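You operate a simulated robot arm through the tools that you are given. There is no shell and no other tool. Be economical: measure what you need, move in short steps, check, and stop when the job is done.

Carry out the task below with a simulated robot arm. There is one attempt and no reset: what you move stays moved.

TASK
Top the bath up to its line from the blue jug and wash the foam off the flower charm.
Fine: the piece comes from the charm tray and goes in the basket; run the bath with its lid shut; put the jug back. Set down upright: what you pick out.

Only the result counts: the job must be done as asked and must still hold three seconds after the hand-in. Knocking over, shifting, dropping, spilling or breaking anything else fails it. Lids that push on must go on centred and level and be pressed home; caps that screw on are set level and turned clockwise until they are tight.

THE ROBOT
A 6-joint arm with a two-finger parallel gripper on a trunk, on a base that drives. Base frame: it is fixed to the floor where the robot stands at the start and does not move with it; the origin is under the middle of the robot, x ahead of it, y to its left, z up; the surface under the hand at the start is at about z = 0.892. Units: m, degrees, N and s.
Its first joint turns from -166.0 to 166.0 degrees. Places, roughly: basket [0.7, 0.2, 0.9]; bath lid [0.7, 0.2, 1]; blue button [0.7, 0.1, 1]; cleaning bath [0.7, 0.2, 0.9]. Payload 3.91 kg.
Tool frame: the origin (TCP) lies between the finger pads and is the grasp point; the fingertips stand 0.03 m ahead of it; z points along the fingers, y is the line along which they close. Largest opening 0.11 m; finger width 0.02, thickness 0.01; the body of the gripper, 0.048 by 0.112 m, starts 0.055 m behind the TCP.
Orientation is told as [roll, pitch, yaw] about the base's x, y, z axes, in that order, counted from this pose: with the fingers straight down and closing along the base's y, the tool's x points along the base's -x, its y along +y and its z along -z.

THE INTERFACE
- The arm moves only by the tool servo_tool. Its argument "motion" is a list of rows, each a list of 7 numbers: the turn, a rotation vector about the tool's x, y, z in rad, then the shift along the tool's x, y, z in m, then the gripper command, from -1 (shut) to 1 (fully open), values between in proportion. In form: [[rx, ry, rz, dx, dy, dz, jaw], ...]. A call has 1 to 8 rows; each row is the pose to reach, as a shift and turn from the pose commanded when the call began, along the tool's axes at that moment. Each row takes 0.2 s and may step no farther than 0.05 m and 8.6 degrees from the row before; otherwise, or with a gripper value out of range, the whole call is refused. Where a pose cannot be reached the arm comes as near as it can. A force on the tool above 90 N (or 10 N above the force at the start of the call, whichever is more), or a blocked arm, ends the call early, and 0.2 s more pass. The fingers move at their own pace (about 0.153 m/s each) and stop on an object; they squeeze with about 36 N. The grip force told is the motor's: it shows also when the fingers shut on nothing. Time passes only in rows, and 0.2 s behind the last, so rows that repeat a pose let the fingers close. It gives the time, the measured TCP pose, the force on the tool (base axes), the opening and the grip force at its end, in the units of the frame above (readings bear some noise), with the torque about the TCP (base axes, N m) and any sound that the robot's microphone picked up, and new pictures: "views" is both (left out), scene, wrist or none.
- Cameras (640 x 400 px; columns grow to the right, rows downward): "scene" is now at [0.2202, 0.2189, 1.3768]; the picture's right is [-0.18, -0.98, 0.00], its down [-0.50, 0.09, -0.86] and it looks along [0.85, -0.15, -0.50] (base axes); focal length 216 px, centre (320, 200). "wrist" rides on the gripper at [0.072, 0.017, -0.103] in the tool frame; the picture's right is [-0.23, 0.97, 0.00], its down [-0.76, -0.18, -0.62] and it looks along [-0.61, -0.14, 0.78] (tool axes); focal length 222 px, centre (320, 200). There is no depth. A picture from a camera that has moved, and an enlarged one, comes with that camera's place and axes in the base frame and with its lens.
- roll_base(legs): drives the robot by 1 to 6 legs, each [ahead, turn to the left] in m and degrees, along the robot's own axes; the way and the turn of a leg run together, so that a leg with both is an arc; at most 1.5 m and 180 degrees a leg. The arm and the cameras ride along, it lands a little off, and it stops where it bumps. It gives what a move gives, and a new picture of the scene camera.
- turn_head(pan, tilt): turns the head with the scene camera to pan (to the left, within 120 degrees either way) and tilt (down, from -29 to 69), counted from straight ahead of the robot. It gives what a move gives, and a new picture of the scene camera.
- zoom(camera, box): a new picture of the part [left, top, right, bottom] of that camera's present view, enlarged. It takes no simulated time.
- job_done(): hands the job in; it is judged then, once.

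Go step by step. Nothing tells you exact positions but the pictures and the camera data: compare them with the known pose of the tool, close in by small moves and look again before you grip or let go. The budget is 120 turns and 260 pictures, counting those below and the enlarged ones. Unless the task says otherwise, let go and move clear before handing in, and close with one line.

The tools are called after "Emit:" as name(argument=value, ...) on one line, values as JSON. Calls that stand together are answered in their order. servo_tool: Moves the arm, as the interface text tells. Its arguments: {"type":"object","properties":{"motion":{"type":"array","items":{"type":"array","items":{"type":"number"}}},"views":{"type":"string","enum":["both","scene","wrist","none"]}},"required":["motion"]} The other tools are called the same way: roll_base (legs) drives the base; turn_head (pan, tilt) turns the head that bears the scene camera; zoom (camera, box) takes an enlarged picture of a part of a camera's view; job_done () hands the job in.

At the start:

```text
time: 0.0
ee_pos: [0.6292, 0.021, 1.3169]
ee_rot: [0.1, 0.1, 0.0]
wrist_force: [-0.1, -0.4, 0.6]
ft_torque: [0.0, -0.03, -0.01]
finger_gap: 0.1099
grip_force: 0.0
robot x, y, heading: [-0.0004, -0.0008, -0.0]
head pan, tilt: [-10.2, 30.3]
```

scene: 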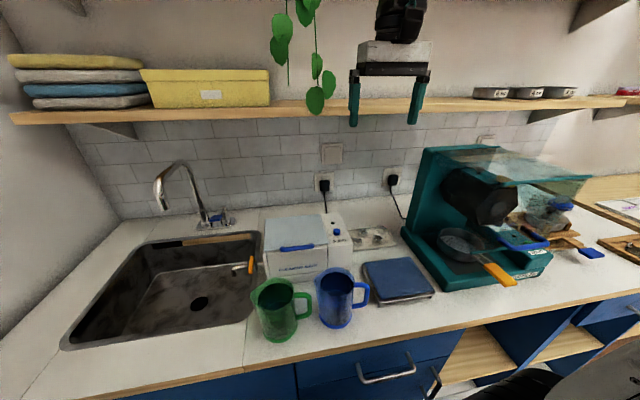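
wrist: 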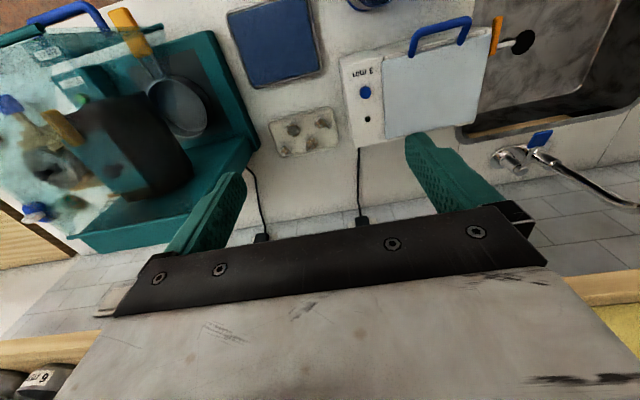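

I see the bath (white box with lid and button), green and blue jugs in front of it, and the charm tray to its right. I zoom in on the details first.

Emit:
zoom(camera="scene", box=[240, 190, 440, 350])

Emit:
zoom(camera="wrist", box=[250, 0, 510, 170])

```text
2.50 times, centred on (340, 270) of scene
camera zoom: at [0.2202, 0.2189, 1.3768], right [-0.18, -0.98, 0.0], down [-0.5, 0.09, -0.86], along [0.85, -0.15, -0.5], focal length 539 px, centre (270, 25)
```

zoom: 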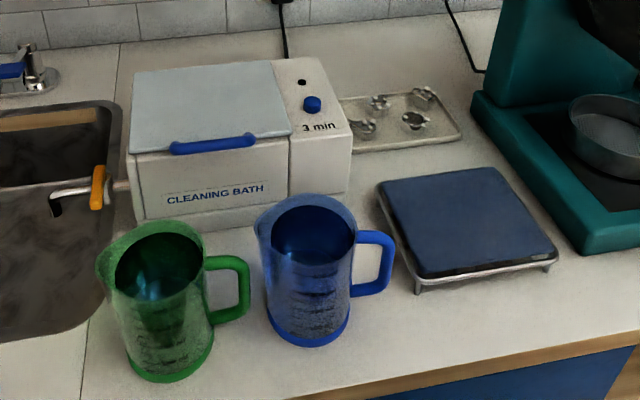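

```text
2.35 times, centred on (380, 85) of wrist
camera zoom: at [0.5566, 0.038, 1.4222], right [0.23, 0.97, 0.0], down [0.76, -0.18, 0.62], along [0.61, -0.14, -0.78], focal length 523 px, centre (179, 471)
```

zoom: 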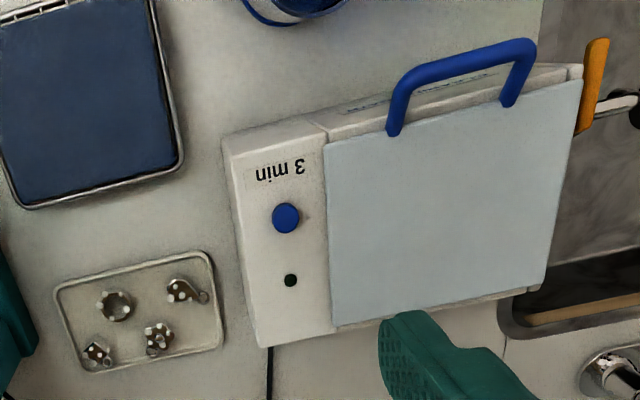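

Charms are too small in this view, so I enlarge the tray further.

Emit:
zoom(camera="scene", box=[340, 220, 390, 252])

Emit:
zoom(camera="wrist", box=[265, 95, 345, 160])

Emit:
zoom(camera="scene", box=[250, 255, 380, 345])

```text
12.50 times, centred on (365, 236) of scene
camera zoom: at [0.2202, 0.2189, 1.3768], right [-0.18, -0.98, 0.0], down [-0.5, 0.09, -0.86], along [0.85, -0.15, -0.5], focal length 2695 px, centre (-242, -250)
```

zoom: 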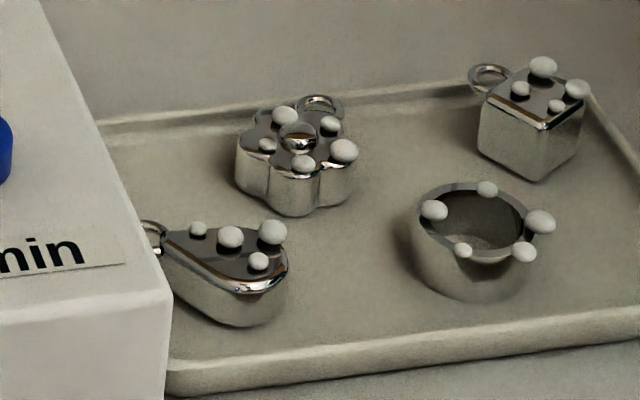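

```text
6.15 times, centred on (305, 128) of wrist
camera zoom: at [0.5566, 0.038, 1.4222], right [0.23, 0.97, 0.0], down [0.76, -0.18, 0.62], along [0.61, -0.14, -0.78], focal length 1367 px, centre (412, 646)
```

zoom: 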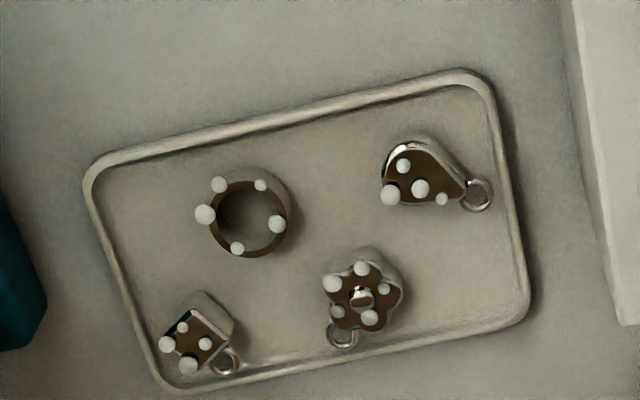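

```text
4.44 times, centred on (315, 300) of scene
camera zoom: at [0.2202, 0.2189, 1.3768], right [-0.18, -0.98, 0.0], down [-0.5, 0.09, -0.86], along [0.85, -0.15, -0.5], focal length 958 px, centre (342, -244)
```

zoom: 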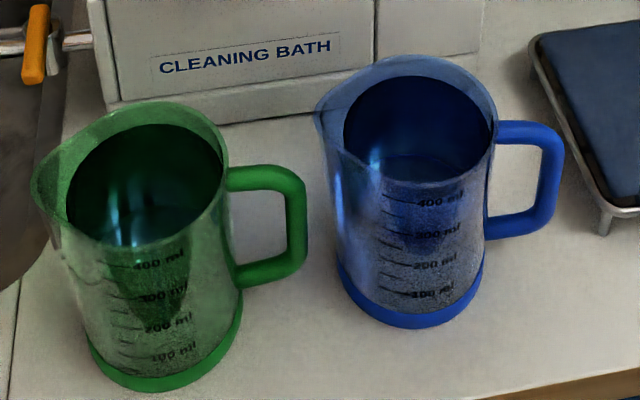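

The flower charm is at about (0.780, -0.033), top z 0.907; the lid's bar handle is at about (0.600, 0.205, 1.031), with its hinge presumably at the back. I back up 0.15 m so that near things come within reach, and start turning the wrist.

Emit:
roll_base(legs=[[-0.15, 0]])

Emit:
servo_tool(motion=[[0, 0, -0.14, 0, 0, 0, 1], [0, 0, -0.28, 0, 0, 0, 1], [0, 0, -0.42, 0, 0, 0, 1], [0, 0, -0.56, 0, 0, 0, 1], [0, 0, -0.7, 0, 0, 0, 1], [0, 0, -0.84, 0, 0, 0, 1], [0, 0, -0.98, 0, 0, 0, 1], [0, 0, -1.12, 0, 0, 0, 1]], views="none")

```text
time: 1.4
ee_pos: [0.479, 0.0202, 1.3177]
ee_rot: [0.0, 0.1, 0.0]
wrist_force: [-0.6, -0.2, -0.2]
ft_torque: [0.01, -0.02, -0.04]
finger_gap: 0.11
grip_force: 0.1
robot x, y, heading: [-0.1513, 0.0027, -0.3]
head pan, tilt: [-10.2, 30.3]
camera scene: at [0.0697, 0.2189, 1.3768], right [-0.18, -0.98, 0.0], down [-0.5, 0.09, -0.86], along [0.85, -0.15, -0.5], focal length 216 px, centre (320, 200)
```

scene: 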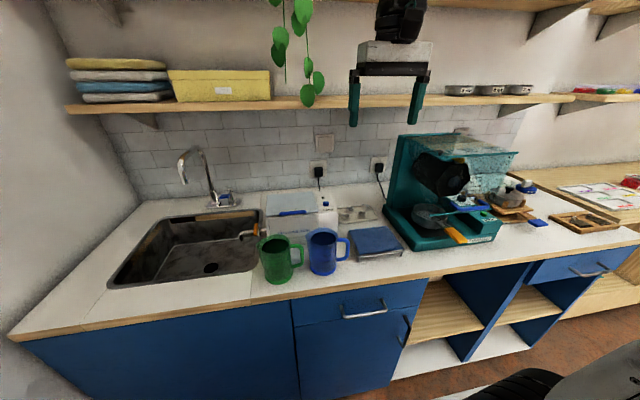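

```text
time: 3.2
ee_pos: [0.4787, 0.0204, 1.3186]
ee_rot: [0.0, 0.0, 64.3]
wrist_force: [-0.2, 0.2, -0.4]
ft_torque: [-0.03, -0.01, -0.01]
finger_gap: 0.1099
grip_force: 0.0
robot x, y, heading: [-0.1493, -0.0003, 0.0]
head pan, tilt: [-10.2, 30.3]
```

Finishing the yaw to 90°.

Emit:
servo_tool(motion=[[0, 0, -0.15, 0, 0, 0, 1], [0, 0, -0.3, 0, 0, 0, 1], [0, 0, -0.449, 0, 0, 0, 1]], views="none")

```text
time: 4.0
ee_pos: [0.4786, 0.0204, 1.3176]
ee_rot: [0.0, 0.0, 90.0]
wrist_force: [1.4, 0.3, 0.2]
ft_torque: [0.02, -0.04, 0.0]
finger_gap: 0.1102
grip_force: 0.0
robot x, y, heading: [-0.1539, -0.0036, 0.2]
head pan, tilt: [-10.2, 30.3]
```

Tilting the tool 45° forward and shifting in front of the lid handle.

Emit:
servo_tool(motion=[[0.131, 0, 0, -0.031, 0, 0.016, 1], [0.262, 0, 0, -0.062, 0, 0.033, 1], [0.393, 0, 0, -0.093, 0, 0.05, 1], [0.524, 0, 0, -0.123, 0, 0.067, 1], [0.655, 0, 0, -0.154, 0, 0.083, 0.5], [0.785, 0, 0, -0.185, 0, 0.1, 0.0]])

```text
time: 5.4
ee_pos: [0.4784, 0.2057, 1.2175]
ee_rot: [-45.1, 0.0, 90.0]
wrist_force: [-0.3, -0.7, 0.8]
ft_torque: [0.04, -0.05, -0.01]
finger_gap: 0.0549
grip_force: 0.0
robot x, y, heading: [-0.1483, 0.0049, -0.1]
head pan, tilt: [-10.2, 30.3]
camera scene: at [0.0696, 0.2187, 1.3769], right [-0.18, -0.98, 0.0], down [-0.5, 0.09, -0.86], along [0.85, -0.15, -0.5], focal length 216 px, centre (320, 200)
camera wrist: at [0.3935, 0.1339, 1.2789], right [-0.69, 0.23, -0.69], down [-0.32, 0.76, 0.57], along [0.65, 0.61, -0.45], focal length 222 px, centre (320, 200)
```

scene: 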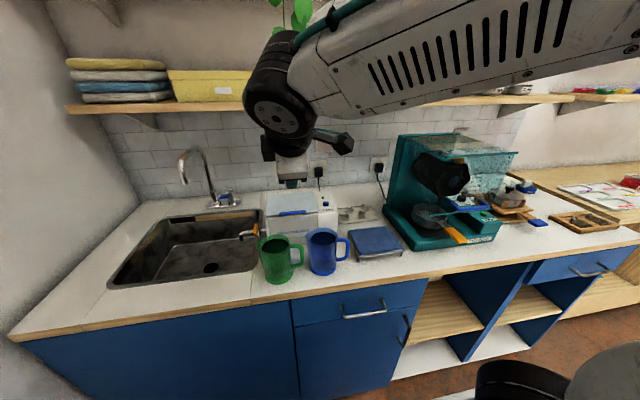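
wrist: 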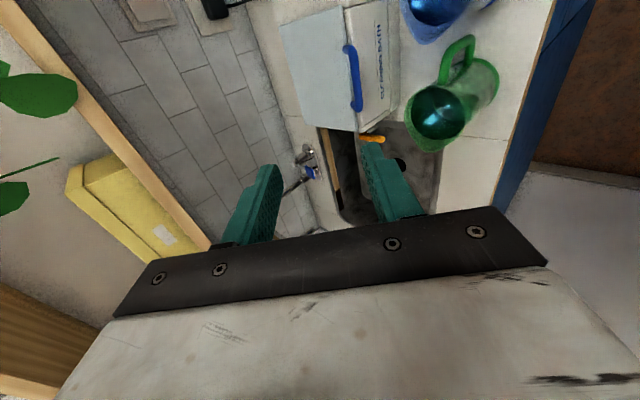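

The handle estimate holds. I approach partway along the tool axis and look.

Emit:
servo_tool(motion=[[0, 0, 0, 0.002, 0.02, 0.03, 0], [0, 0, 0, 0.005, 0.045, 0.06, 0], [0, 0, 0, 0.005, 0.046, 0.1, 0], [0, 0, 0, 0.005, 0.046, 0.14, 0]])

```text
time: 6.4
ee_pos: [0.5446, 0.1993, 1.0866]
ee_rot: [-45.0, -0.1, 89.9]
wrist_force: [0.7, 0.4, 0.3]
ft_torque: [0.0, 0.02, 0.0]
finger_gap: 0.055
grip_force: 0.1
robot x, y, heading: [-0.1496, 0.0029, 0.1]
head pan, tilt: [-10.2, 30.3]
camera scene: at [0.0692, 0.2187, 1.3769], right [-0.18, -0.98, 0.0], down [-0.5, 0.09, -0.86], along [0.85, -0.15, -0.5], focal length 216 px, centre (320, 200)
camera wrist: at [0.4588, 0.1289, 1.1487], right [-0.69, 0.23, -0.69], down [-0.31, 0.76, 0.57], along [0.65, 0.61, -0.45], focal length 222 px, centre (320, 200)
```

scene: 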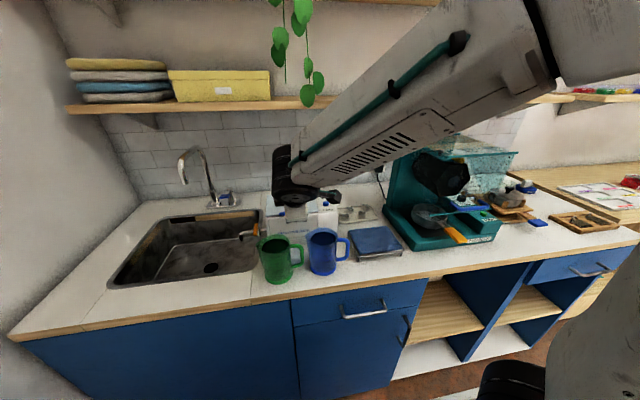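
wrist: 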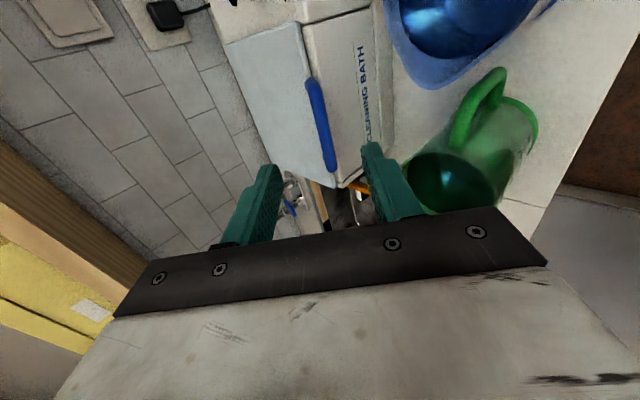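

The bar lies between the fingers' lines. I advance and close on it.

Emit:
servo_tool(motion=[[0, 0, 0, 0, 0, 0.03, 0], [0, 0, 0, 0, 0, 0.062, 0], [0, 0, 0, 0, 0, 0.062, -1], [0, 0, 0, 0, 0, 0.062, -1], [0, 0, 0, 0, 0, 0.062, -1]])

```text
time: 7.6
ee_pos: [0.5898, 0.1995, 1.0435]
ee_rot: [-45.1, 0.0, 89.9]
wrist_force: [-4.7, -2.0, -0.3]
ft_torque: [-0.05, 0.09, 0.17]
finger_gap: 0.0103
grip_force: 44.7
robot x, y, heading: [-0.1528, 0.0004, 0.0]
head pan, tilt: [-10.2, 30.3]
camera scene: at [0.0696, 0.2188, 1.3769], right [-0.18, -0.98, 0.0], down [-0.5, 0.09, -0.86], along [0.85, -0.15, -0.5], focal length 216 px, centre (320, 200)
camera wrist: at [0.5037, 0.1269, 1.1053], right [-0.69, 0.23, -0.69], down [-0.31, 0.76, 0.57], along [0.65, 0.61, -0.45], focal length 222 px, centre (320, 200)
```

scene: 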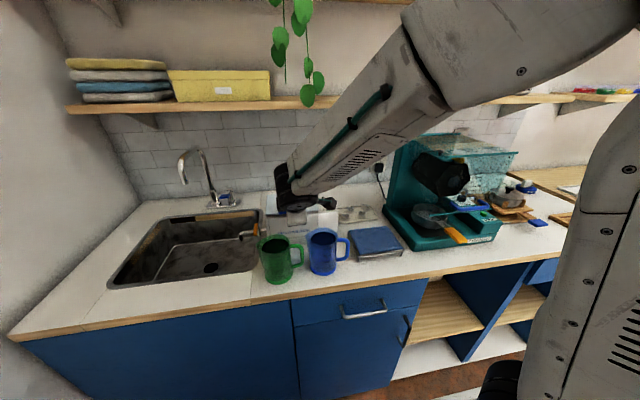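
wrist: 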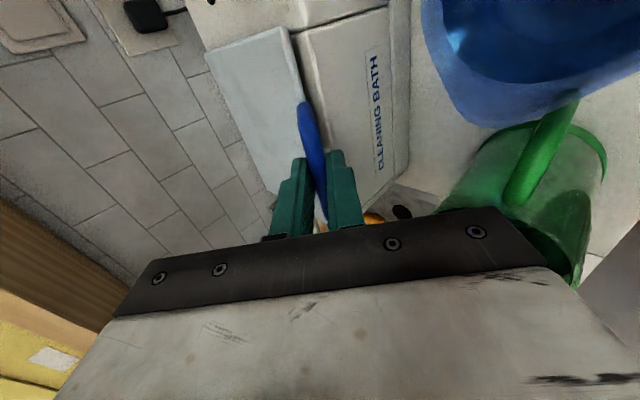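

The bar is held (10 mm gap). I swing the lid up about its back hinge by 40°, turning the tool with it.

Emit:
servo_tool(motion=[[-0.07, 0, 0, 0, -0.0114, -0.0057, -1], [-0.14, 0, 0, 0, -0.0228, -0.0115, -1], [-0.279, 0, 0, 0, -0.0468, -0.0199, -1], [-0.419, 0, 0, 0, -0.0718, -0.0249, -1], [-0.559, 0, 0, 0, -0.0974, -0.0264, -1], [-0.698, 0, 0, 0, -0.1228, -0.0243, -1]])

```text
time: 9.0
ee_pos: [0.6595, 0.1983, 1.1489]
ee_rot: [-4.9, -0.1, 89.9]
wrist_force: [-18.6, -10.4, 23.6]
ft_torque: [0.15, 0.24, 0.13]
finger_gap: 0.0101
grip_force: 45.1
robot x, y, heading: [-0.1496, 0.0009, -0.1]
head pan, tilt: [-10.2, 30.3]
camera scene: at [0.0682, 0.2179, 1.3772], right [-0.18, -0.98, 0.0], down [-0.49, 0.09, -0.86], along [0.85, -0.15, -0.5], focal length 216 px, centre (320, 200)
camera wrist: at [0.6329, 0.1272, 1.2511], right [-0.97, 0.23, -0.09], down [0.12, 0.76, 0.64], along [0.21, 0.61, -0.77], focal length 222 px, centre (320, 200)
```

scene: 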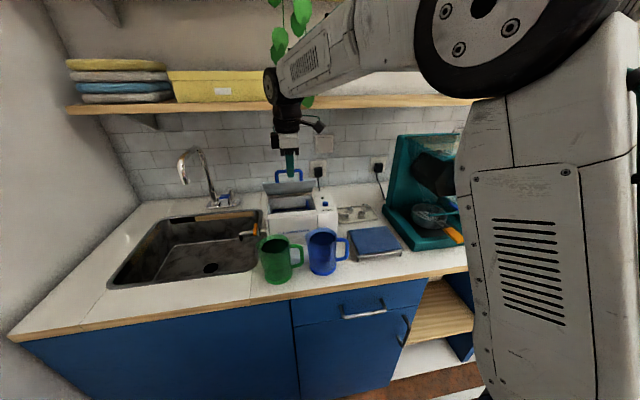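
wrist: 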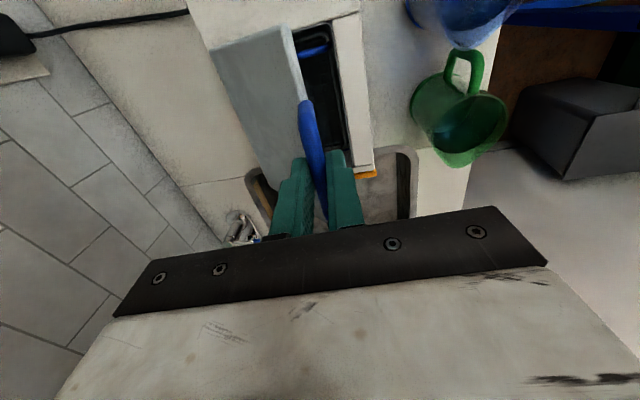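

The lid turns freely on its hinge. I continue the swing, letting the round bar turn half in the grip.

Emit:
servo_tool(motion=[[-0.07, 0, 0, 0, -0.0221, -0.012, -1], [-0.14, 0, 0, 0, -0.0454, -0.0207, -1], [-0.21, 0, 0, 0, -0.0697, -0.0262, -1], [-0.28, 0, 0, 0, -0.0945, -0.0283, -1], [-0.35, 0, 0, 0, -0.1195, -0.0269, -1]])

```text
time: 10.2
ee_pos: [0.7726, 0.198, 1.1834]
ee_rot: [14.9, -0.1, 89.8]
wrist_force: [1.7, -4.8, 14.6]
ft_torque: [0.27, 0.0, -0.35]
finger_gap: 0.0103
grip_force: 44.9
robot x, y, heading: [-0.1528, 0.0006, -0.2]
head pan, tilt: [-10.2, 30.3]
camera scene: at [0.0692, 0.2186, 1.377], right [-0.18, -0.98, 0.0], down [-0.5, 0.09, -0.86], along [0.85, -0.15, -0.5], focal length 216 px, centre (320, 200)
camera wrist: at [0.7824, 0.1269, 1.2873], right [-0.94, 0.23, 0.25], down [0.33, 0.76, 0.56], along [-0.06, 0.61, -0.79], focal length 222 px, centre (320, 200)
```

scene: 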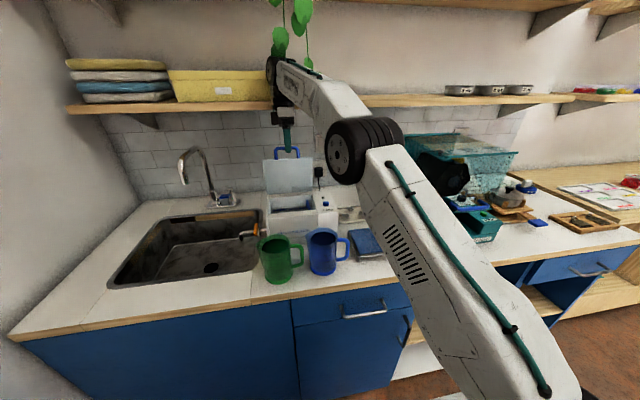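
wrist: 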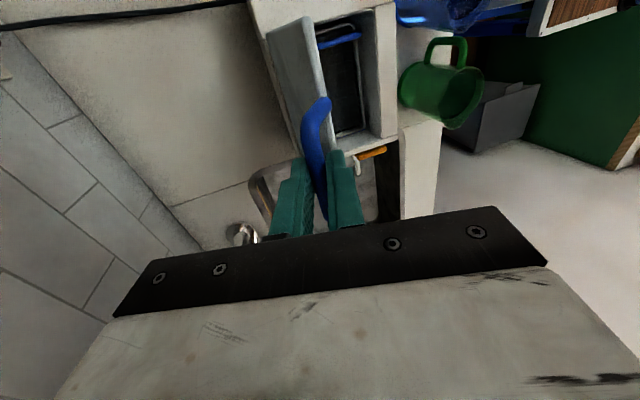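

The lid is near 80°; I carry it on past upright so it rests against its stop.

Emit:
servo_tool(motion=[[-0.02, 0, 0, 0, -0.0123, -0.0023, -1], [-0.035, 0, 0, 0, -0.0247, -0.0045, -1], [-0.055, 0, 0, 0, -0.0368, -0.0047, -1], [-0.07, 0, 0, 0, -0.0489, -0.0048, -1]])

```text
time: 11.2
ee_pos: [0.7664, 0.1938, 1.1703]
ee_rot: [17.1, -0.6, 90.5]
wrist_force: [0.8, 38.5, 12.4]
ft_torque: [0.23, 0.03, -0.65]
finger_gap: 0.0104
grip_force: 45.4
out of reach, approached as far as the arm can: row 1, 2, 3, 4
robot x, y, heading: [-0.148, 0.0012, 0.4]
head pan, tilt: [-10.2, 30.3]
camera scene: at [0.0613, 0.2233, 1.3775], right [-0.17, -0.99, 0.0], down [-0.49, 0.08, -0.87], along [0.85, -0.15, -0.5], focal length 216 px, centre (320, 200)
camera wrist: at [0.7813, 0.1214, 1.2744], right [-0.93, 0.22, 0.29], down [0.35, 0.76, 0.55], along [-0.1, 0.61, -0.78], focal length 222 px, centre (320, 200)
```

scene: 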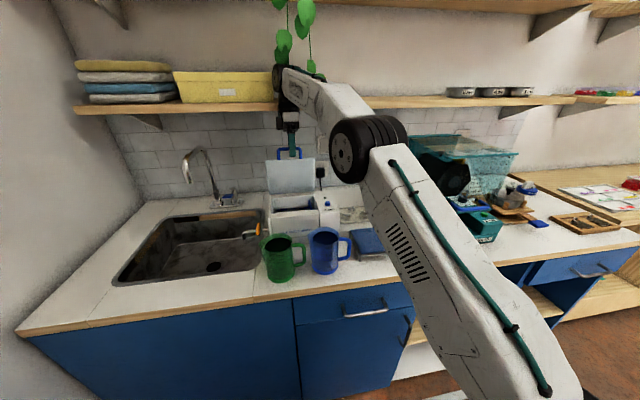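
wrist: 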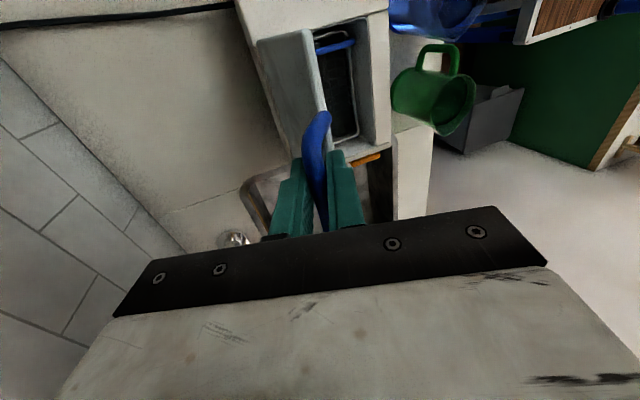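

The back-tilted wrist ran out of reach. I turn the tool back toward vertical around the bar to regain reach, then check.

Emit:
servo_tool(motion=[[0.1, 0, 0, 0, 0, 0, -1], [0.2, 0, 0, 0, 0, 0, -1], [0.3, 0, 0, 0, 0, 0, -1], [0.3, 0, 0, 0, 0, 0, -1]], views="wrist")

```text
time: 11.5
ee_pos: [0.7707, 0.1897, 1.1661]
ee_rot: [15.2, -0.8, 90.2]
wrist_force: [-2.1, 24.5, 2.6]
ft_torque: [0.67, 0.2, -0.72]
finger_gap: 0.0102
grip_force: 44.4
robot x, y, heading: [-0.1529, -0.0009, 0.4]
head pan, tilt: [-10.2, 30.3]
stopped in row 1: the force on the tool passed its limit at 141 N (the readings are from after the stop); the commanded pose is now the measured one
camera wrist: at [0.7811, 0.1169, 1.2708], right [-0.94, 0.22, 0.26], down [0.33, 0.76, 0.57], along [-0.07, 0.62, -0.78], focal length 222 px, centre (320, 200)
```

wrist: 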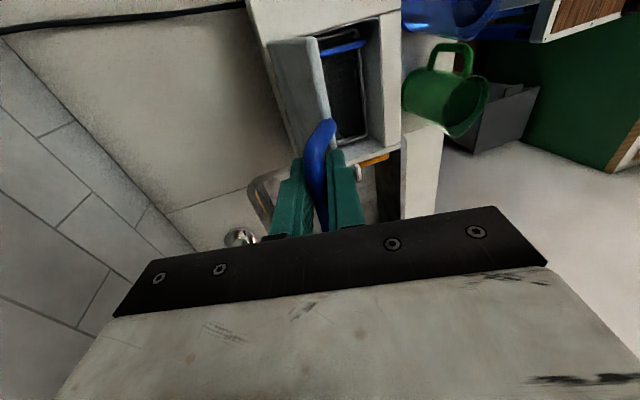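

Side force built up while gripping. I open the fingers a little to release the strain and see if the lid stays.

Emit:
servo_tool(motion=[[0, 0, 0, 0, 0, 0, -0.6], [0, 0, 0, 0, 0, 0, -0.4], [0, 0, 0, 0, 0, 0, -0.4]])

```text
time: 12.3
ee_pos: [0.7711, 0.1899, 1.1667]
ee_rot: [15.0, -0.7, 90.2]
wrist_force: [-0.1, 0.0, -0.3]
ft_torque: [0.04, -0.01, 0.01]
finger_gap: 0.0331
grip_force: 0.0
robot x, y, heading: [-0.1519, 0.0024, 0.2]
head pan, tilt: [-10.2, 30.3]
camera scene: at [0.0657, 0.2209, 1.3772], right [-0.17, -0.99, 0.0], down [-0.49, 0.09, -0.86], along [0.85, -0.15, -0.5], focal length 216 px, centre (320, 200)
camera wrist: at [0.7812, 0.1167, 1.271], right [-0.94, 0.22, 0.26], down [0.33, 0.76, 0.56], along [-0.07, 0.62, -0.78], focal length 222 px, centre (320, 200)
```

scene: 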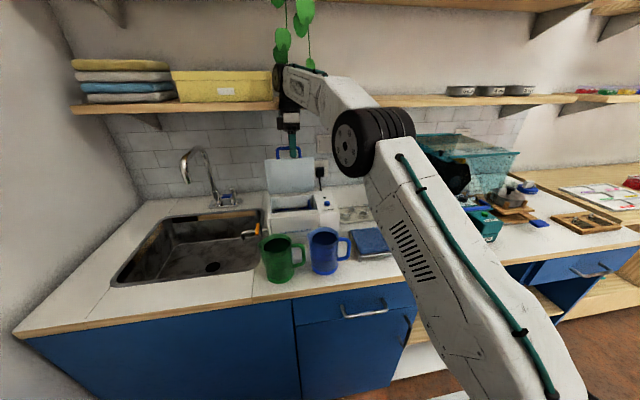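
wrist: 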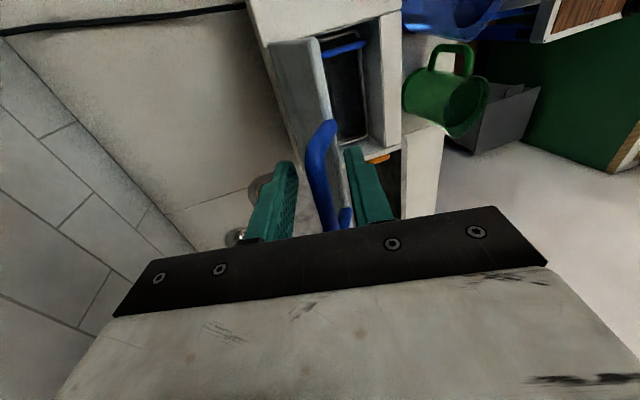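

The lid stays open on its own with no force on the hand. I withdraw along the tool axis.

Emit:
servo_tool(motion=[[0, 0, 0, 0, 0, -0.01, -0.1], [0, 0, 0, 0, 0.002, -0.025, -0.1], [0, 0, 0, 0, 0.004, -0.04, -0.1], [0, 0, 0, 0, 0.006, -0.055, -0.1]])

```text
time: 13.3
ee_pos: [0.7667, 0.1853, 1.1905]
ee_rot: [16.2, -0.3, 90.1]
wrist_force: [7.3, 2.0, -70.0]
ft_torque: [-1.83, 6.03, 0.03]
finger_gap: 0.0493
grip_force: 0.0
out of reach, approached as far as the arm can: row 2, 3, 4
robot x, y, heading: [-0.1486, -0.0017, 0.2]
head pan, tilt: [-10.2, 30.3]
camera scene: at [0.072, 0.2213, 1.3761], right [-0.17, -0.99, 0.0], down [-0.5, 0.09, -0.86], along [0.85, -0.15, -0.51], focal length 216 px, centre (320, 200)
camera wrist: at [0.7794, 0.1126, 1.2946], right [-0.94, 0.22, 0.27], down [0.34, 0.76, 0.55], along [-0.08, 0.61, -0.79], focal length 222 px, centre (320, 200)
```

scene: 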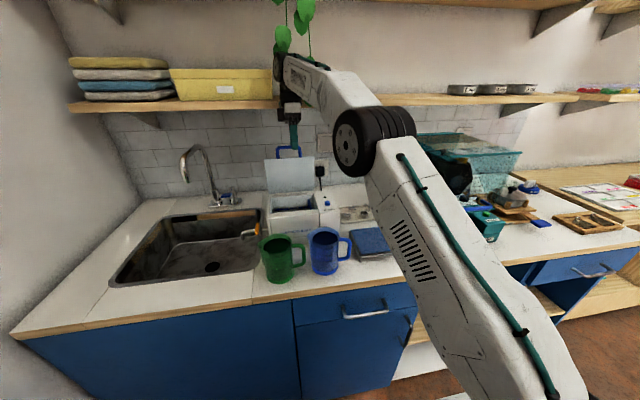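
wrist: 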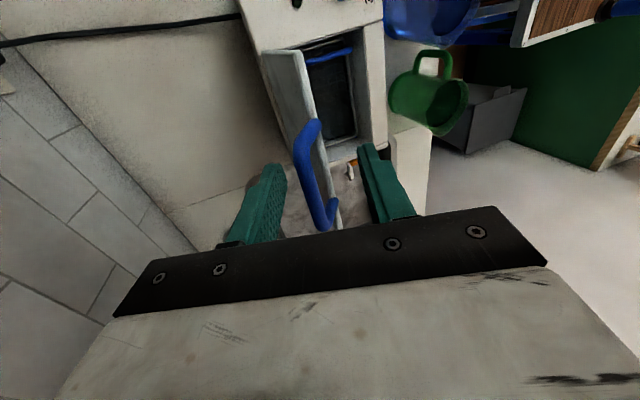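

The wrist is pressing up under the shelf (−70 N). I ease down and turn the tool so the wrist swings out toward the robot, with fingers wider around the bar.

Emit:
servo_tool(motion=[[0, 0, 0, 0, 0, 0.025, 0.3], [0.1, 0, 0, 0, 0, 0.03, 0.5], [0.2, 0, 0, 0, 0, 0.03, 0.5]])

```text
time: 14.1
ee_pos: [0.7565, 0.186, 1.1708]
ee_rot: [3.8, -0.6, 90.2]
wrist_force: [0.9, -0.4, -1.2]
ft_torque: [0.03, 0.03, 0.01]
finger_gap: 0.0826
grip_force: 0.0
robot x, y, heading: [-0.1482, 0.0042, 0.3]
head pan, tilt: [-10.2, 30.3]
camera scene: at [0.0688, 0.2204, 1.3767], right [-0.17, -0.99, 0.0], down [-0.5, 0.09, -0.86], along [0.85, -0.15, -0.5], focal length 216 px, centre (320, 200)
camera wrist: at [0.7467, 0.1117, 1.2756], right [-0.97, 0.22, 0.07], down [0.22, 0.76, 0.62], along [0.09, 0.62, -0.78], focal length 222 px, centre (320, 200)
```

scene: 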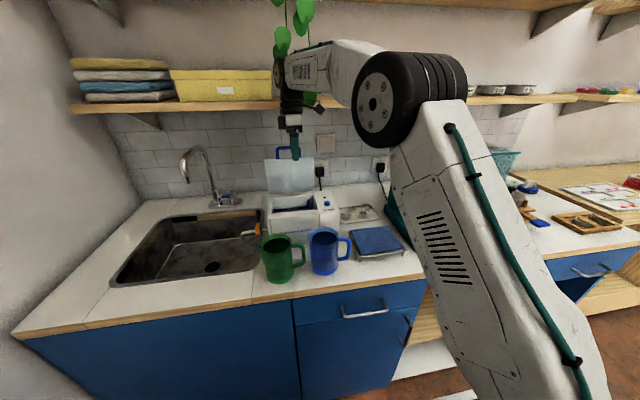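
wrist: 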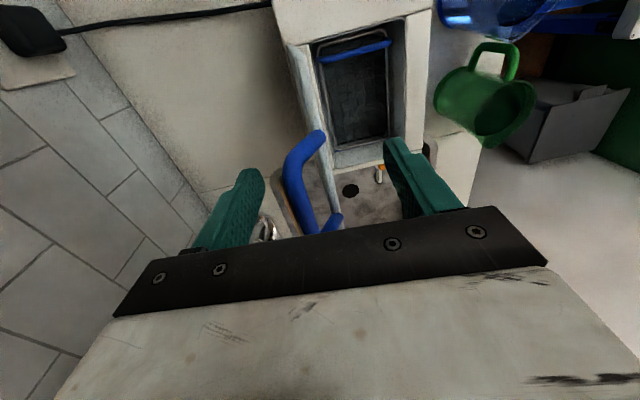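

Strain gone. I keep turning to a forward tilt, then retreat up and toward the robot.

Emit:
servo_tool(motion=[[0.13, 0, 0, 0, 0.002, 0, 0.5], [0.26, 0, 0, 0, 0.004, 0, 0.5], [0.38, 0, 0, 0, 0.006, 0, 0.5], [0.38, 0, 0, 0, 0.012, -0.02, 0.5], [0.38, 0, 0, 0, 0.02, -0.045, 0.5], [0.38, 0, 0, 0, 0.028, -0.07, 0.5]])

```text
time: 15.5
ee_pos: [0.7325, 0.1833, 1.2415]
ee_rot: [-17.9, -0.6, 90.2]
wrist_force: [0.0, 0.2, -0.3]
ft_torque: [0.03, -0.03, 0.03]
finger_gap: 0.0824
grip_force: 0.0
robot x, y, heading: [-0.151, -0.0008, 0.1]
head pan, tilt: [-10.2, 30.3]
camera scene: at [0.0685, 0.2204, 1.3768], right [-0.17, -0.99, 0.0], down [-0.5, 0.09, -0.86], along [0.85, -0.15, -0.5], focal length 216 px, centre (320, 200)
camera wrist: at [0.6854, 0.1103, 1.3352], right [-0.93, 0.23, -0.3], down [-0.03, 0.75, 0.66], along [0.37, 0.62, -0.69], focal length 222 px, centre (320, 200)
```

scene: 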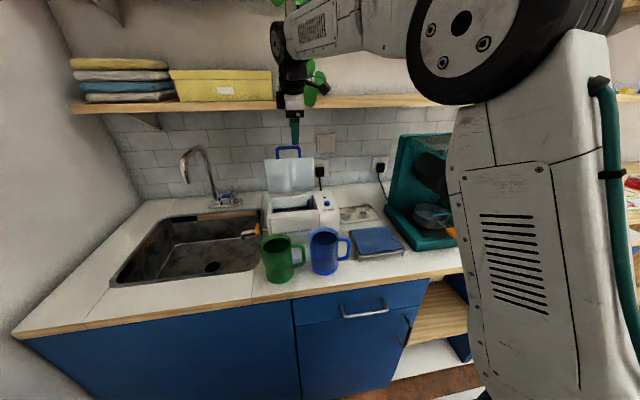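
wrist: 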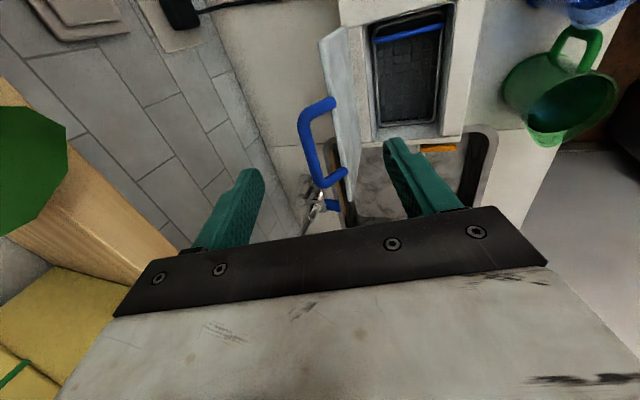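

Clear of the handle, and the lid holds open. I bring the arm back toward the robot, upright.

Emit:
servo_tool(motion=[[0, 0, 0, 0, 0.036, -0.012, 0.5], [-0.08, 0, 0, 0, 0.072, -0.024, 0.5], [-0.16, 0, 0, 0, 0.107, -0.036, 0.5], [-0.24, 0, 0, 0, 0.143, -0.048, 0.5], [-0.312, 0, 0, 0, 0.18, -0.06, 0.5]], views="none")

Emit:
servo_tool(motion=[[0, 0, 0.14, 0.02, 0, 0, 0.5], [0, 0, 0.28, 0.05, 0, 0, 0.5], [0, 0, 0.42, 0.08, 0, 0, 0.5], [0, 0, 0.56, 0.11, 0, 0, 0.5], [0, 0, 0.7, 0.14, 0, 0, 0.5], [0, 0, 0.84, 0.17, 0, 0, 0.5], [0, 0, 0.98, 0.2, 0, 0, 0.5], [0, 0, 1.12, 0.21, 0, 0, 0.5]], views="none")

Emit:
servo_tool(motion=[[0, 0, 0.15, 0, 0, 0, 0.5], [0, 0, 0.3, 0, 0, 0, 0.5], [0, 0, 0.449, 0, 0, 0, 0.5]])

Emit:
zoom(camera="scene", box=[255, 150, 345, 290])

```text
time: 16.7
ee_pos: [0.5395, 0.184, 1.244]
ee_rot: [0.0, -0.7, 90.1]
wrist_force: [0.7, 0.4, -0.3]
ft_torque: [0.02, 0.02, 0.0]
finger_gap: 0.0822
grip_force: 0.1
robot x, y, heading: [-0.1517, 0.0012, 0.3]
head pan, tilt: [-10.2, 30.3]
```

```text
time: 18.5
ee_pos: [0.5439, -0.0278, 1.2427]
ee_rot: [0.6, -0.3, 25.9]
wrist_force: [0.7, 0.0, -0.4]
ft_torque: [-0.01, -0.02, -0.02]
finger_gap: 0.0824
grip_force: 0.1
robot x, y, heading: [-0.1498, 0.0017, 0.3]
head pan, tilt: [-10.2, 30.3]
```

```text
time: 19.3
ee_pos: [0.5432, -0.0267, 1.2423]
ee_rot: [0.6, -0.2, 0.2]
wrist_force: [0.0, 0.6, 0.0]
ft_torque: [-0.05, 0.0, 0.0]
finger_gap: 0.0824
grip_force: 0.1
robot x, y, heading: [-0.1539, 0.0023, 0.2]
head pan, tilt: [-10.2, 30.3]
camera scene: at [0.0684, 0.2203, 1.3768], right [-0.17, -0.99, 0.0], down [-0.5, 0.09, -0.86], along [0.85, -0.15, -0.5], focal length 216 px, centre (320, 200)
camera wrist: at [0.4708, -0.011, 1.3463], right [0.22, 0.97, 0.01], down [0.76, -0.18, 0.62], along [0.61, -0.13, -0.78], focal length 222 px, centre (320, 200)
```

scene: 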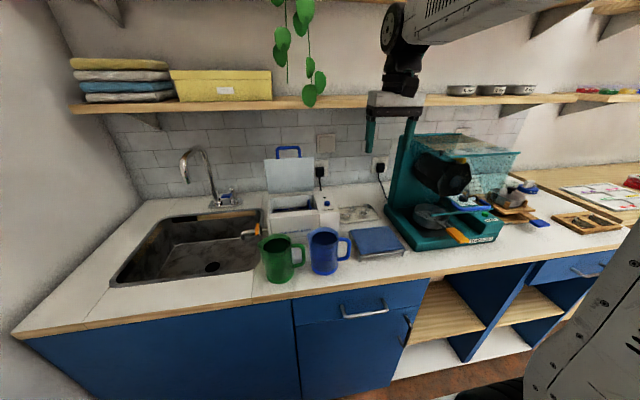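
wrist: 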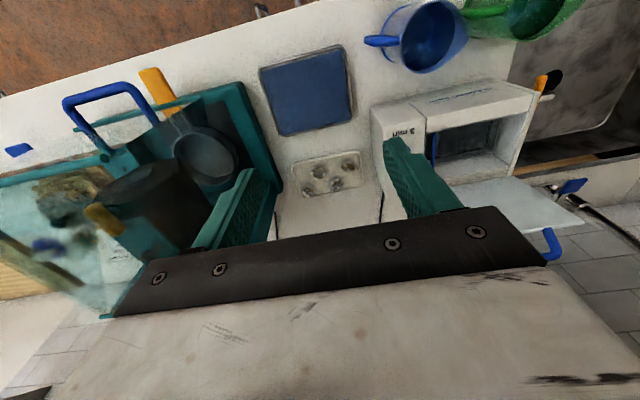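

```text
2.86 times, centred on (300, 220) of scene
camera zoom: at [0.0684, 0.2203, 1.3768], right [-0.17, -0.99, 0.0], down [-0.5, 0.09, -0.86], along [0.85, -0.15, -0.5], focal length 616 px, centre (377, 143)
```

zoom: 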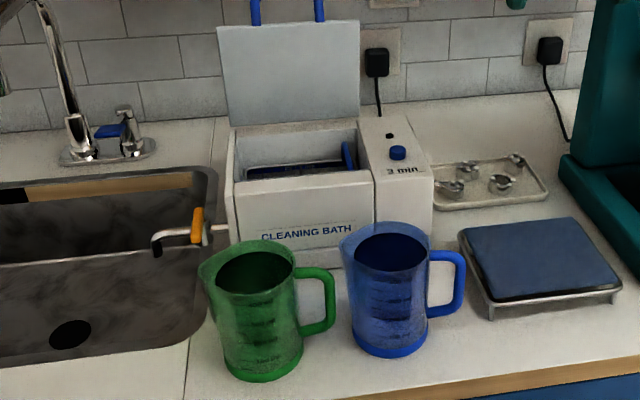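

Now a look into the bath from above for the water, its line and the basket.

Emit:
servo_tool(motion=[[0, 0, 0, -0.02, 0.043, 0, 0.5], [0, 0, 0, -0.04, 0.086, 0, 0.5], [0, 0, 0, -0.06, 0.13, 0, 0.5], [0, 0, 0, -0.08, 0.173, 0, 0.5], [0, 0, 0, -0.08, 0.21, 0, 0.5]], views="wrist")

Emit:
zoom(camera="wrist", box=[230, 30, 430, 155])

```text
time: 20.5
ee_pos: [0.6226, 0.1824, 1.2443]
ee_rot: [0.7, 0.0, 0.3]
wrist_force: [0.5, 0.2, -0.7]
ft_torque: [0.02, -0.02, -0.03]
finger_gap: 0.0824
grip_force: 0.1
robot x, y, heading: [-0.1506, -0.0005, 0.1]
head pan, tilt: [-10.2, 30.3]
camera wrist: at [0.5496, 0.1992, 1.3489], right [0.22, 0.97, 0.01], down [0.76, -0.18, 0.62], along [0.61, -0.13, -0.78], focal length 222 px, centre (320, 200)
```

wrist: 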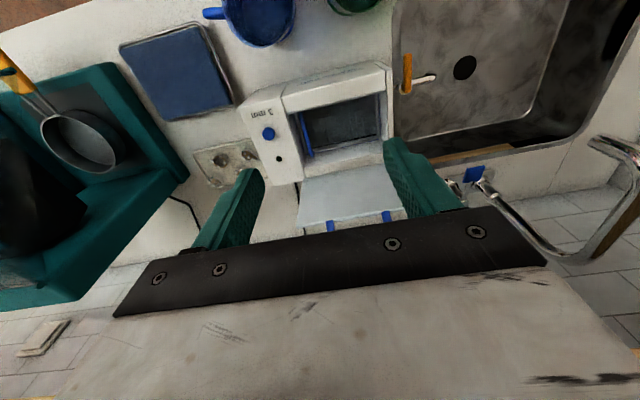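

```text
3.20 times, centred on (330, 92) of wrist
camera zoom: at [0.5496, 0.1992, 1.3489], right [0.22, 0.97, 0.01], down [0.76, -0.18, 0.62], along [0.61, -0.13, -0.78], focal length 711 px, centre (288, 544)
```

zoom: 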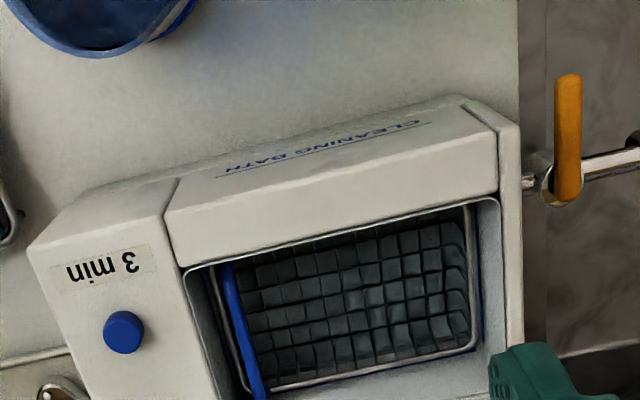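

I zoom harder into the tank from both cameras.

Emit:
zoom(camera="wrist", box=[280, 85, 400, 160])

Emit:
zoom(camera="scene", box=[262, 180, 342, 230])

```text
5.33 times, centred on (340, 122) of wrist
camera zoom: at [0.5496, 0.1992, 1.3489], right [0.22, 0.97, 0.01], down [0.76, -0.18, 0.62], along [0.61, -0.13, -0.78], focal length 1185 px, centre (213, 613)
```

zoom: 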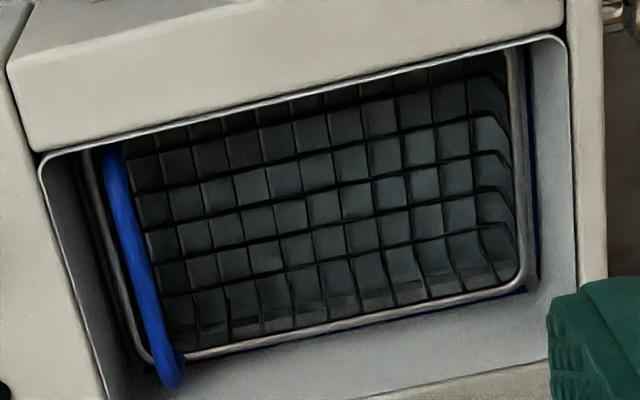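

```text
8.00 times, centred on (302, 205) of scene
camera zoom: at [0.0683, 0.22, 1.3769], right [-0.17, -0.99, 0.0], down [-0.5, 0.09, -0.86], along [0.85, -0.15, -0.5], focal length 1725 px, centre (464, 160)
```

zoom: 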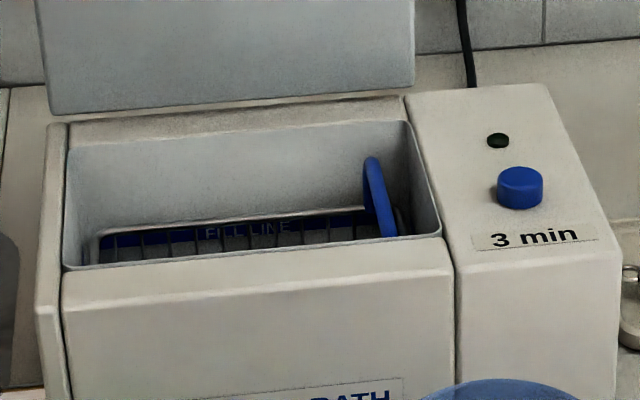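

The fill line is the blue band on the tank wall, just under the basket's rim. Next the flower charm: I move over the tray.

Emit:
servo_tool(motion=[[0, 0, 0, -0.01, -0.045, 0, 0], [0, 0, 0, -0.03, -0.09, 0, 0], [0, 0, 0, -0.05, -0.13, 0.02, -0.1], [0, 0, 0, -0.08, -0.17, 0.04, -0.1], [0, 0, 0, -0.11, -0.2, 0.07, -0.1], [0, 0, 0, -0.14, -0.215, 0.1, -0.1], [0, 0, 0, -0.157, -0.215, 0.14, -0.1], [0, 0, 0, -0.157, -0.215, 0.18, -0.1]])

Emit:
zoom(camera="wrist", box=[220, 90, 420, 215])

```text
refused: row 4 steps farther than a row can; nothing moved
```

```text
3.20 times, centred on (320, 152) of wrist
camera zoom: at [0.5496, 0.1992, 1.3489], right [0.22, 0.97, 0.01], down [0.76, -0.18, 0.62], along [0.61, -0.13, -0.78], focal length 711 px, centre (320, 352)
```

zoom: 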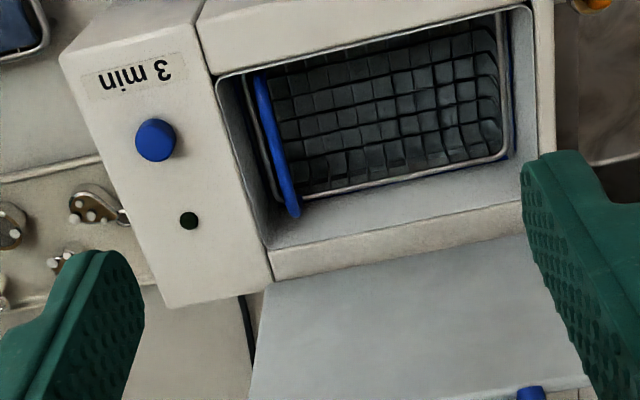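

One row's step was too long; I split it more evenly.

Emit:
servo_tool(motion=[[0, 0, 0, -0.01, -0.045, 0, 0], [0, 0, 0, -0.03, -0.09, 0, 0], [0, 0, 0, -0.05, -0.13, 0.02, -0.1], [0, 0, 0, -0.07, -0.165, 0.04, -0.1], [0, 0, 0, -0.1, -0.19, 0.07, -0.1], [0, 0, 0, -0.13, -0.215, 0.095, -0.1], [0, 0, 0, -0.157, -0.215, 0.135, -0.1], [0, 0, 0, -0.157, -0.215, 0.18, -0.1]])

Emit:
zoom(camera="wrist", box=[220, 90, 420, 215])

```text
time: 22.3
ee_pos: [0.7819, -0.0283, 1.0631]
ee_rot: [0.6, 0.0, 0.3]
wrist_force: [0.4, 1.2, 0.2]
ft_torque: [0.02, -0.01, -0.03]
finger_gap: 0.0495
grip_force: 0.0
robot x, y, heading: [-0.15, -0.0012, 0.2]
head pan, tilt: [-10.2, 30.3]
camera scene: at [0.068, 0.2203, 1.3769], right [-0.17, -0.99, 0.0], down [-0.5, 0.09, -0.86], along [0.85, -0.15, -0.5], focal length 216 px, centre (320, 200)
camera wrist: at [0.7088, -0.0135, 1.1677], right [0.22, 0.97, 0.01], down [0.76, -0.18, 0.62], along [0.61, -0.13, -0.78], focal length 222 px, centre (320, 200)
```

scene: 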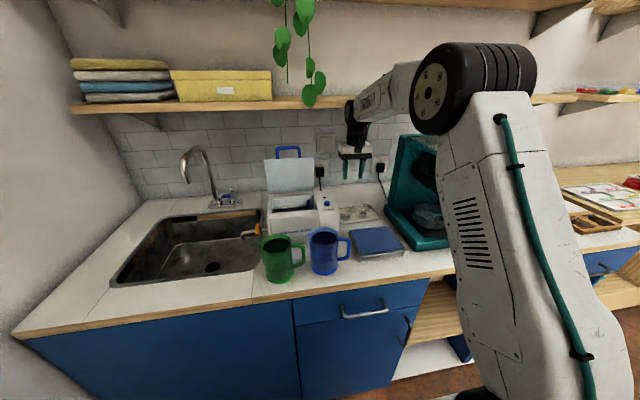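
wrist: 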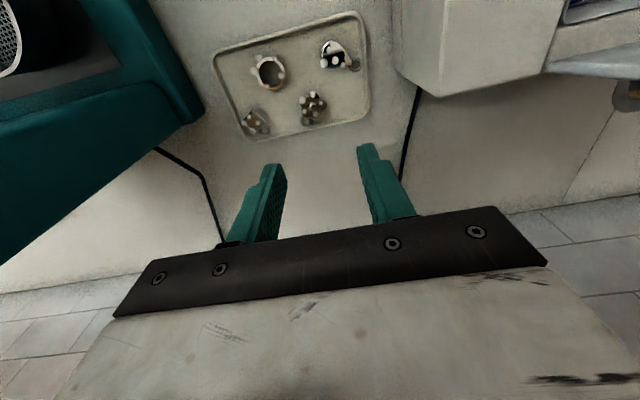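

```text
3.20 times, centred on (320, 152) of wrist
camera zoom: at [0.7088, -0.0135, 1.1677], right [0.22, 0.97, 0.01], down [0.76, -0.18, 0.62], along [0.61, -0.13, -0.78], focal length 711 px, centre (320, 352)
```

zoom: 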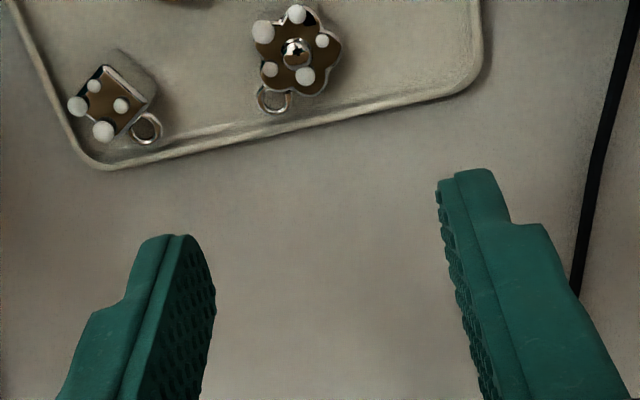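

The flower is at (0.779, -0.035) with its loop pointing away; closing along y meets two opposite petals. I align and descend partway.

Emit:
servo_tool(motion=[[0, 0, 0, 0.002, -0.0065, 0.03, -0.15], [0, 0, 0, 0.002, -0.0065, 0.07, -0.15], [0, 0, 0, 0.002, -0.0065, 0.105, -0.15]])

Emit:
zoom(camera="wrist", box=[240, 90, 400, 215])

Emit:
zoom(camera="scene", box=[330, 170, 400, 230])

```text
time: 23.1
ee_pos: [0.78, -0.0338, 0.9596]
ee_rot: [0.8, -0.2, 0.2]
wrist_force: [0.2, -0.3, 0.0]
ft_torque: [0.0, 0.01, -0.01]
finger_gap: 0.0466
grip_force: 0.0
robot x, y, heading: [-0.1508, -0.0016, -0.1]
head pan, tilt: [-10.2, 30.3]
camera scene: at [0.068, 0.2203, 1.3769], right [-0.17, -0.99, 0.0], down [-0.5, 0.09, -0.86], along [0.85, -0.15, -0.5], focal length 216 px, centre (320, 200)
camera wrist: at [0.707, -0.0171, 1.0639], right [0.22, 0.97, 0.01], down [0.76, -0.18, 0.62], along [0.61, -0.13, -0.78], focal length 222 px, centre (320, 200)
```

scene: 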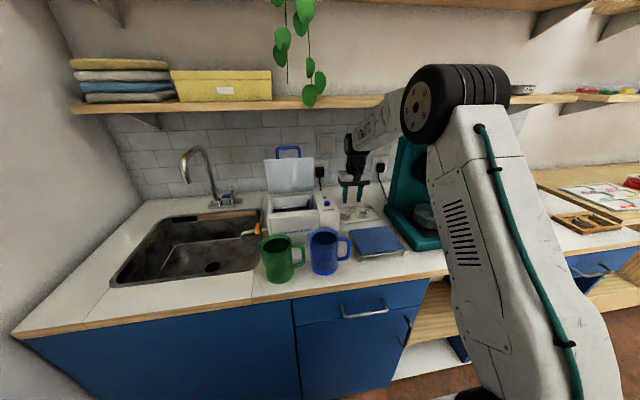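
wrist: 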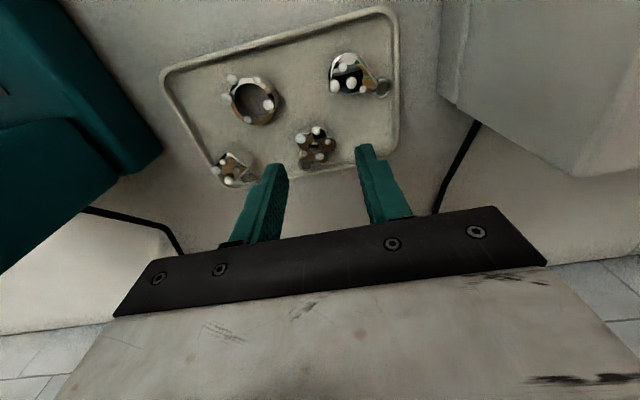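

```text
3.20 times, centred on (320, 152) of wrist
camera zoom: at [0.707, -0.0171, 1.0639], right [0.22, 0.97, 0.01], down [0.76, -0.18, 0.62], along [0.61, -0.13, -0.78], focal length 711 px, centre (320, 352)
```

zoom: 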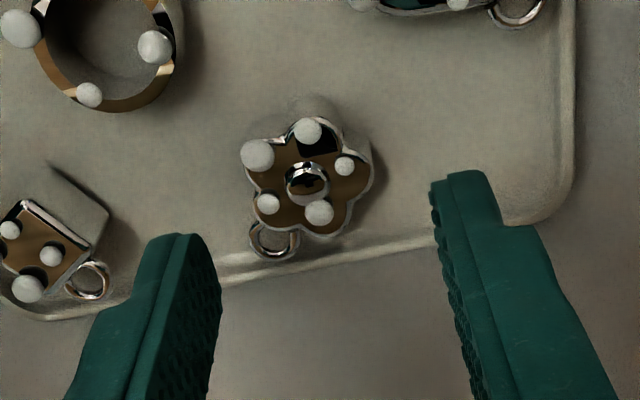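

```text
6.67 times, centred on (365, 200) of scene
camera zoom: at [0.068, 0.2203, 1.3769], right [-0.17, -0.99, 0.0], down [-0.5, 0.09, -0.86], along [0.85, -0.15, -0.5], focal length 1438 px, centre (20, 200)
```

zoom: 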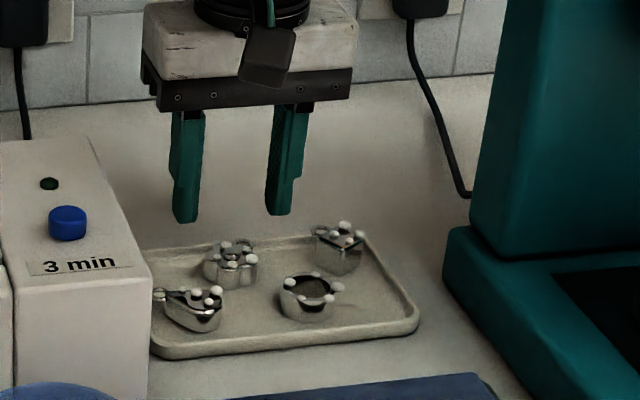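

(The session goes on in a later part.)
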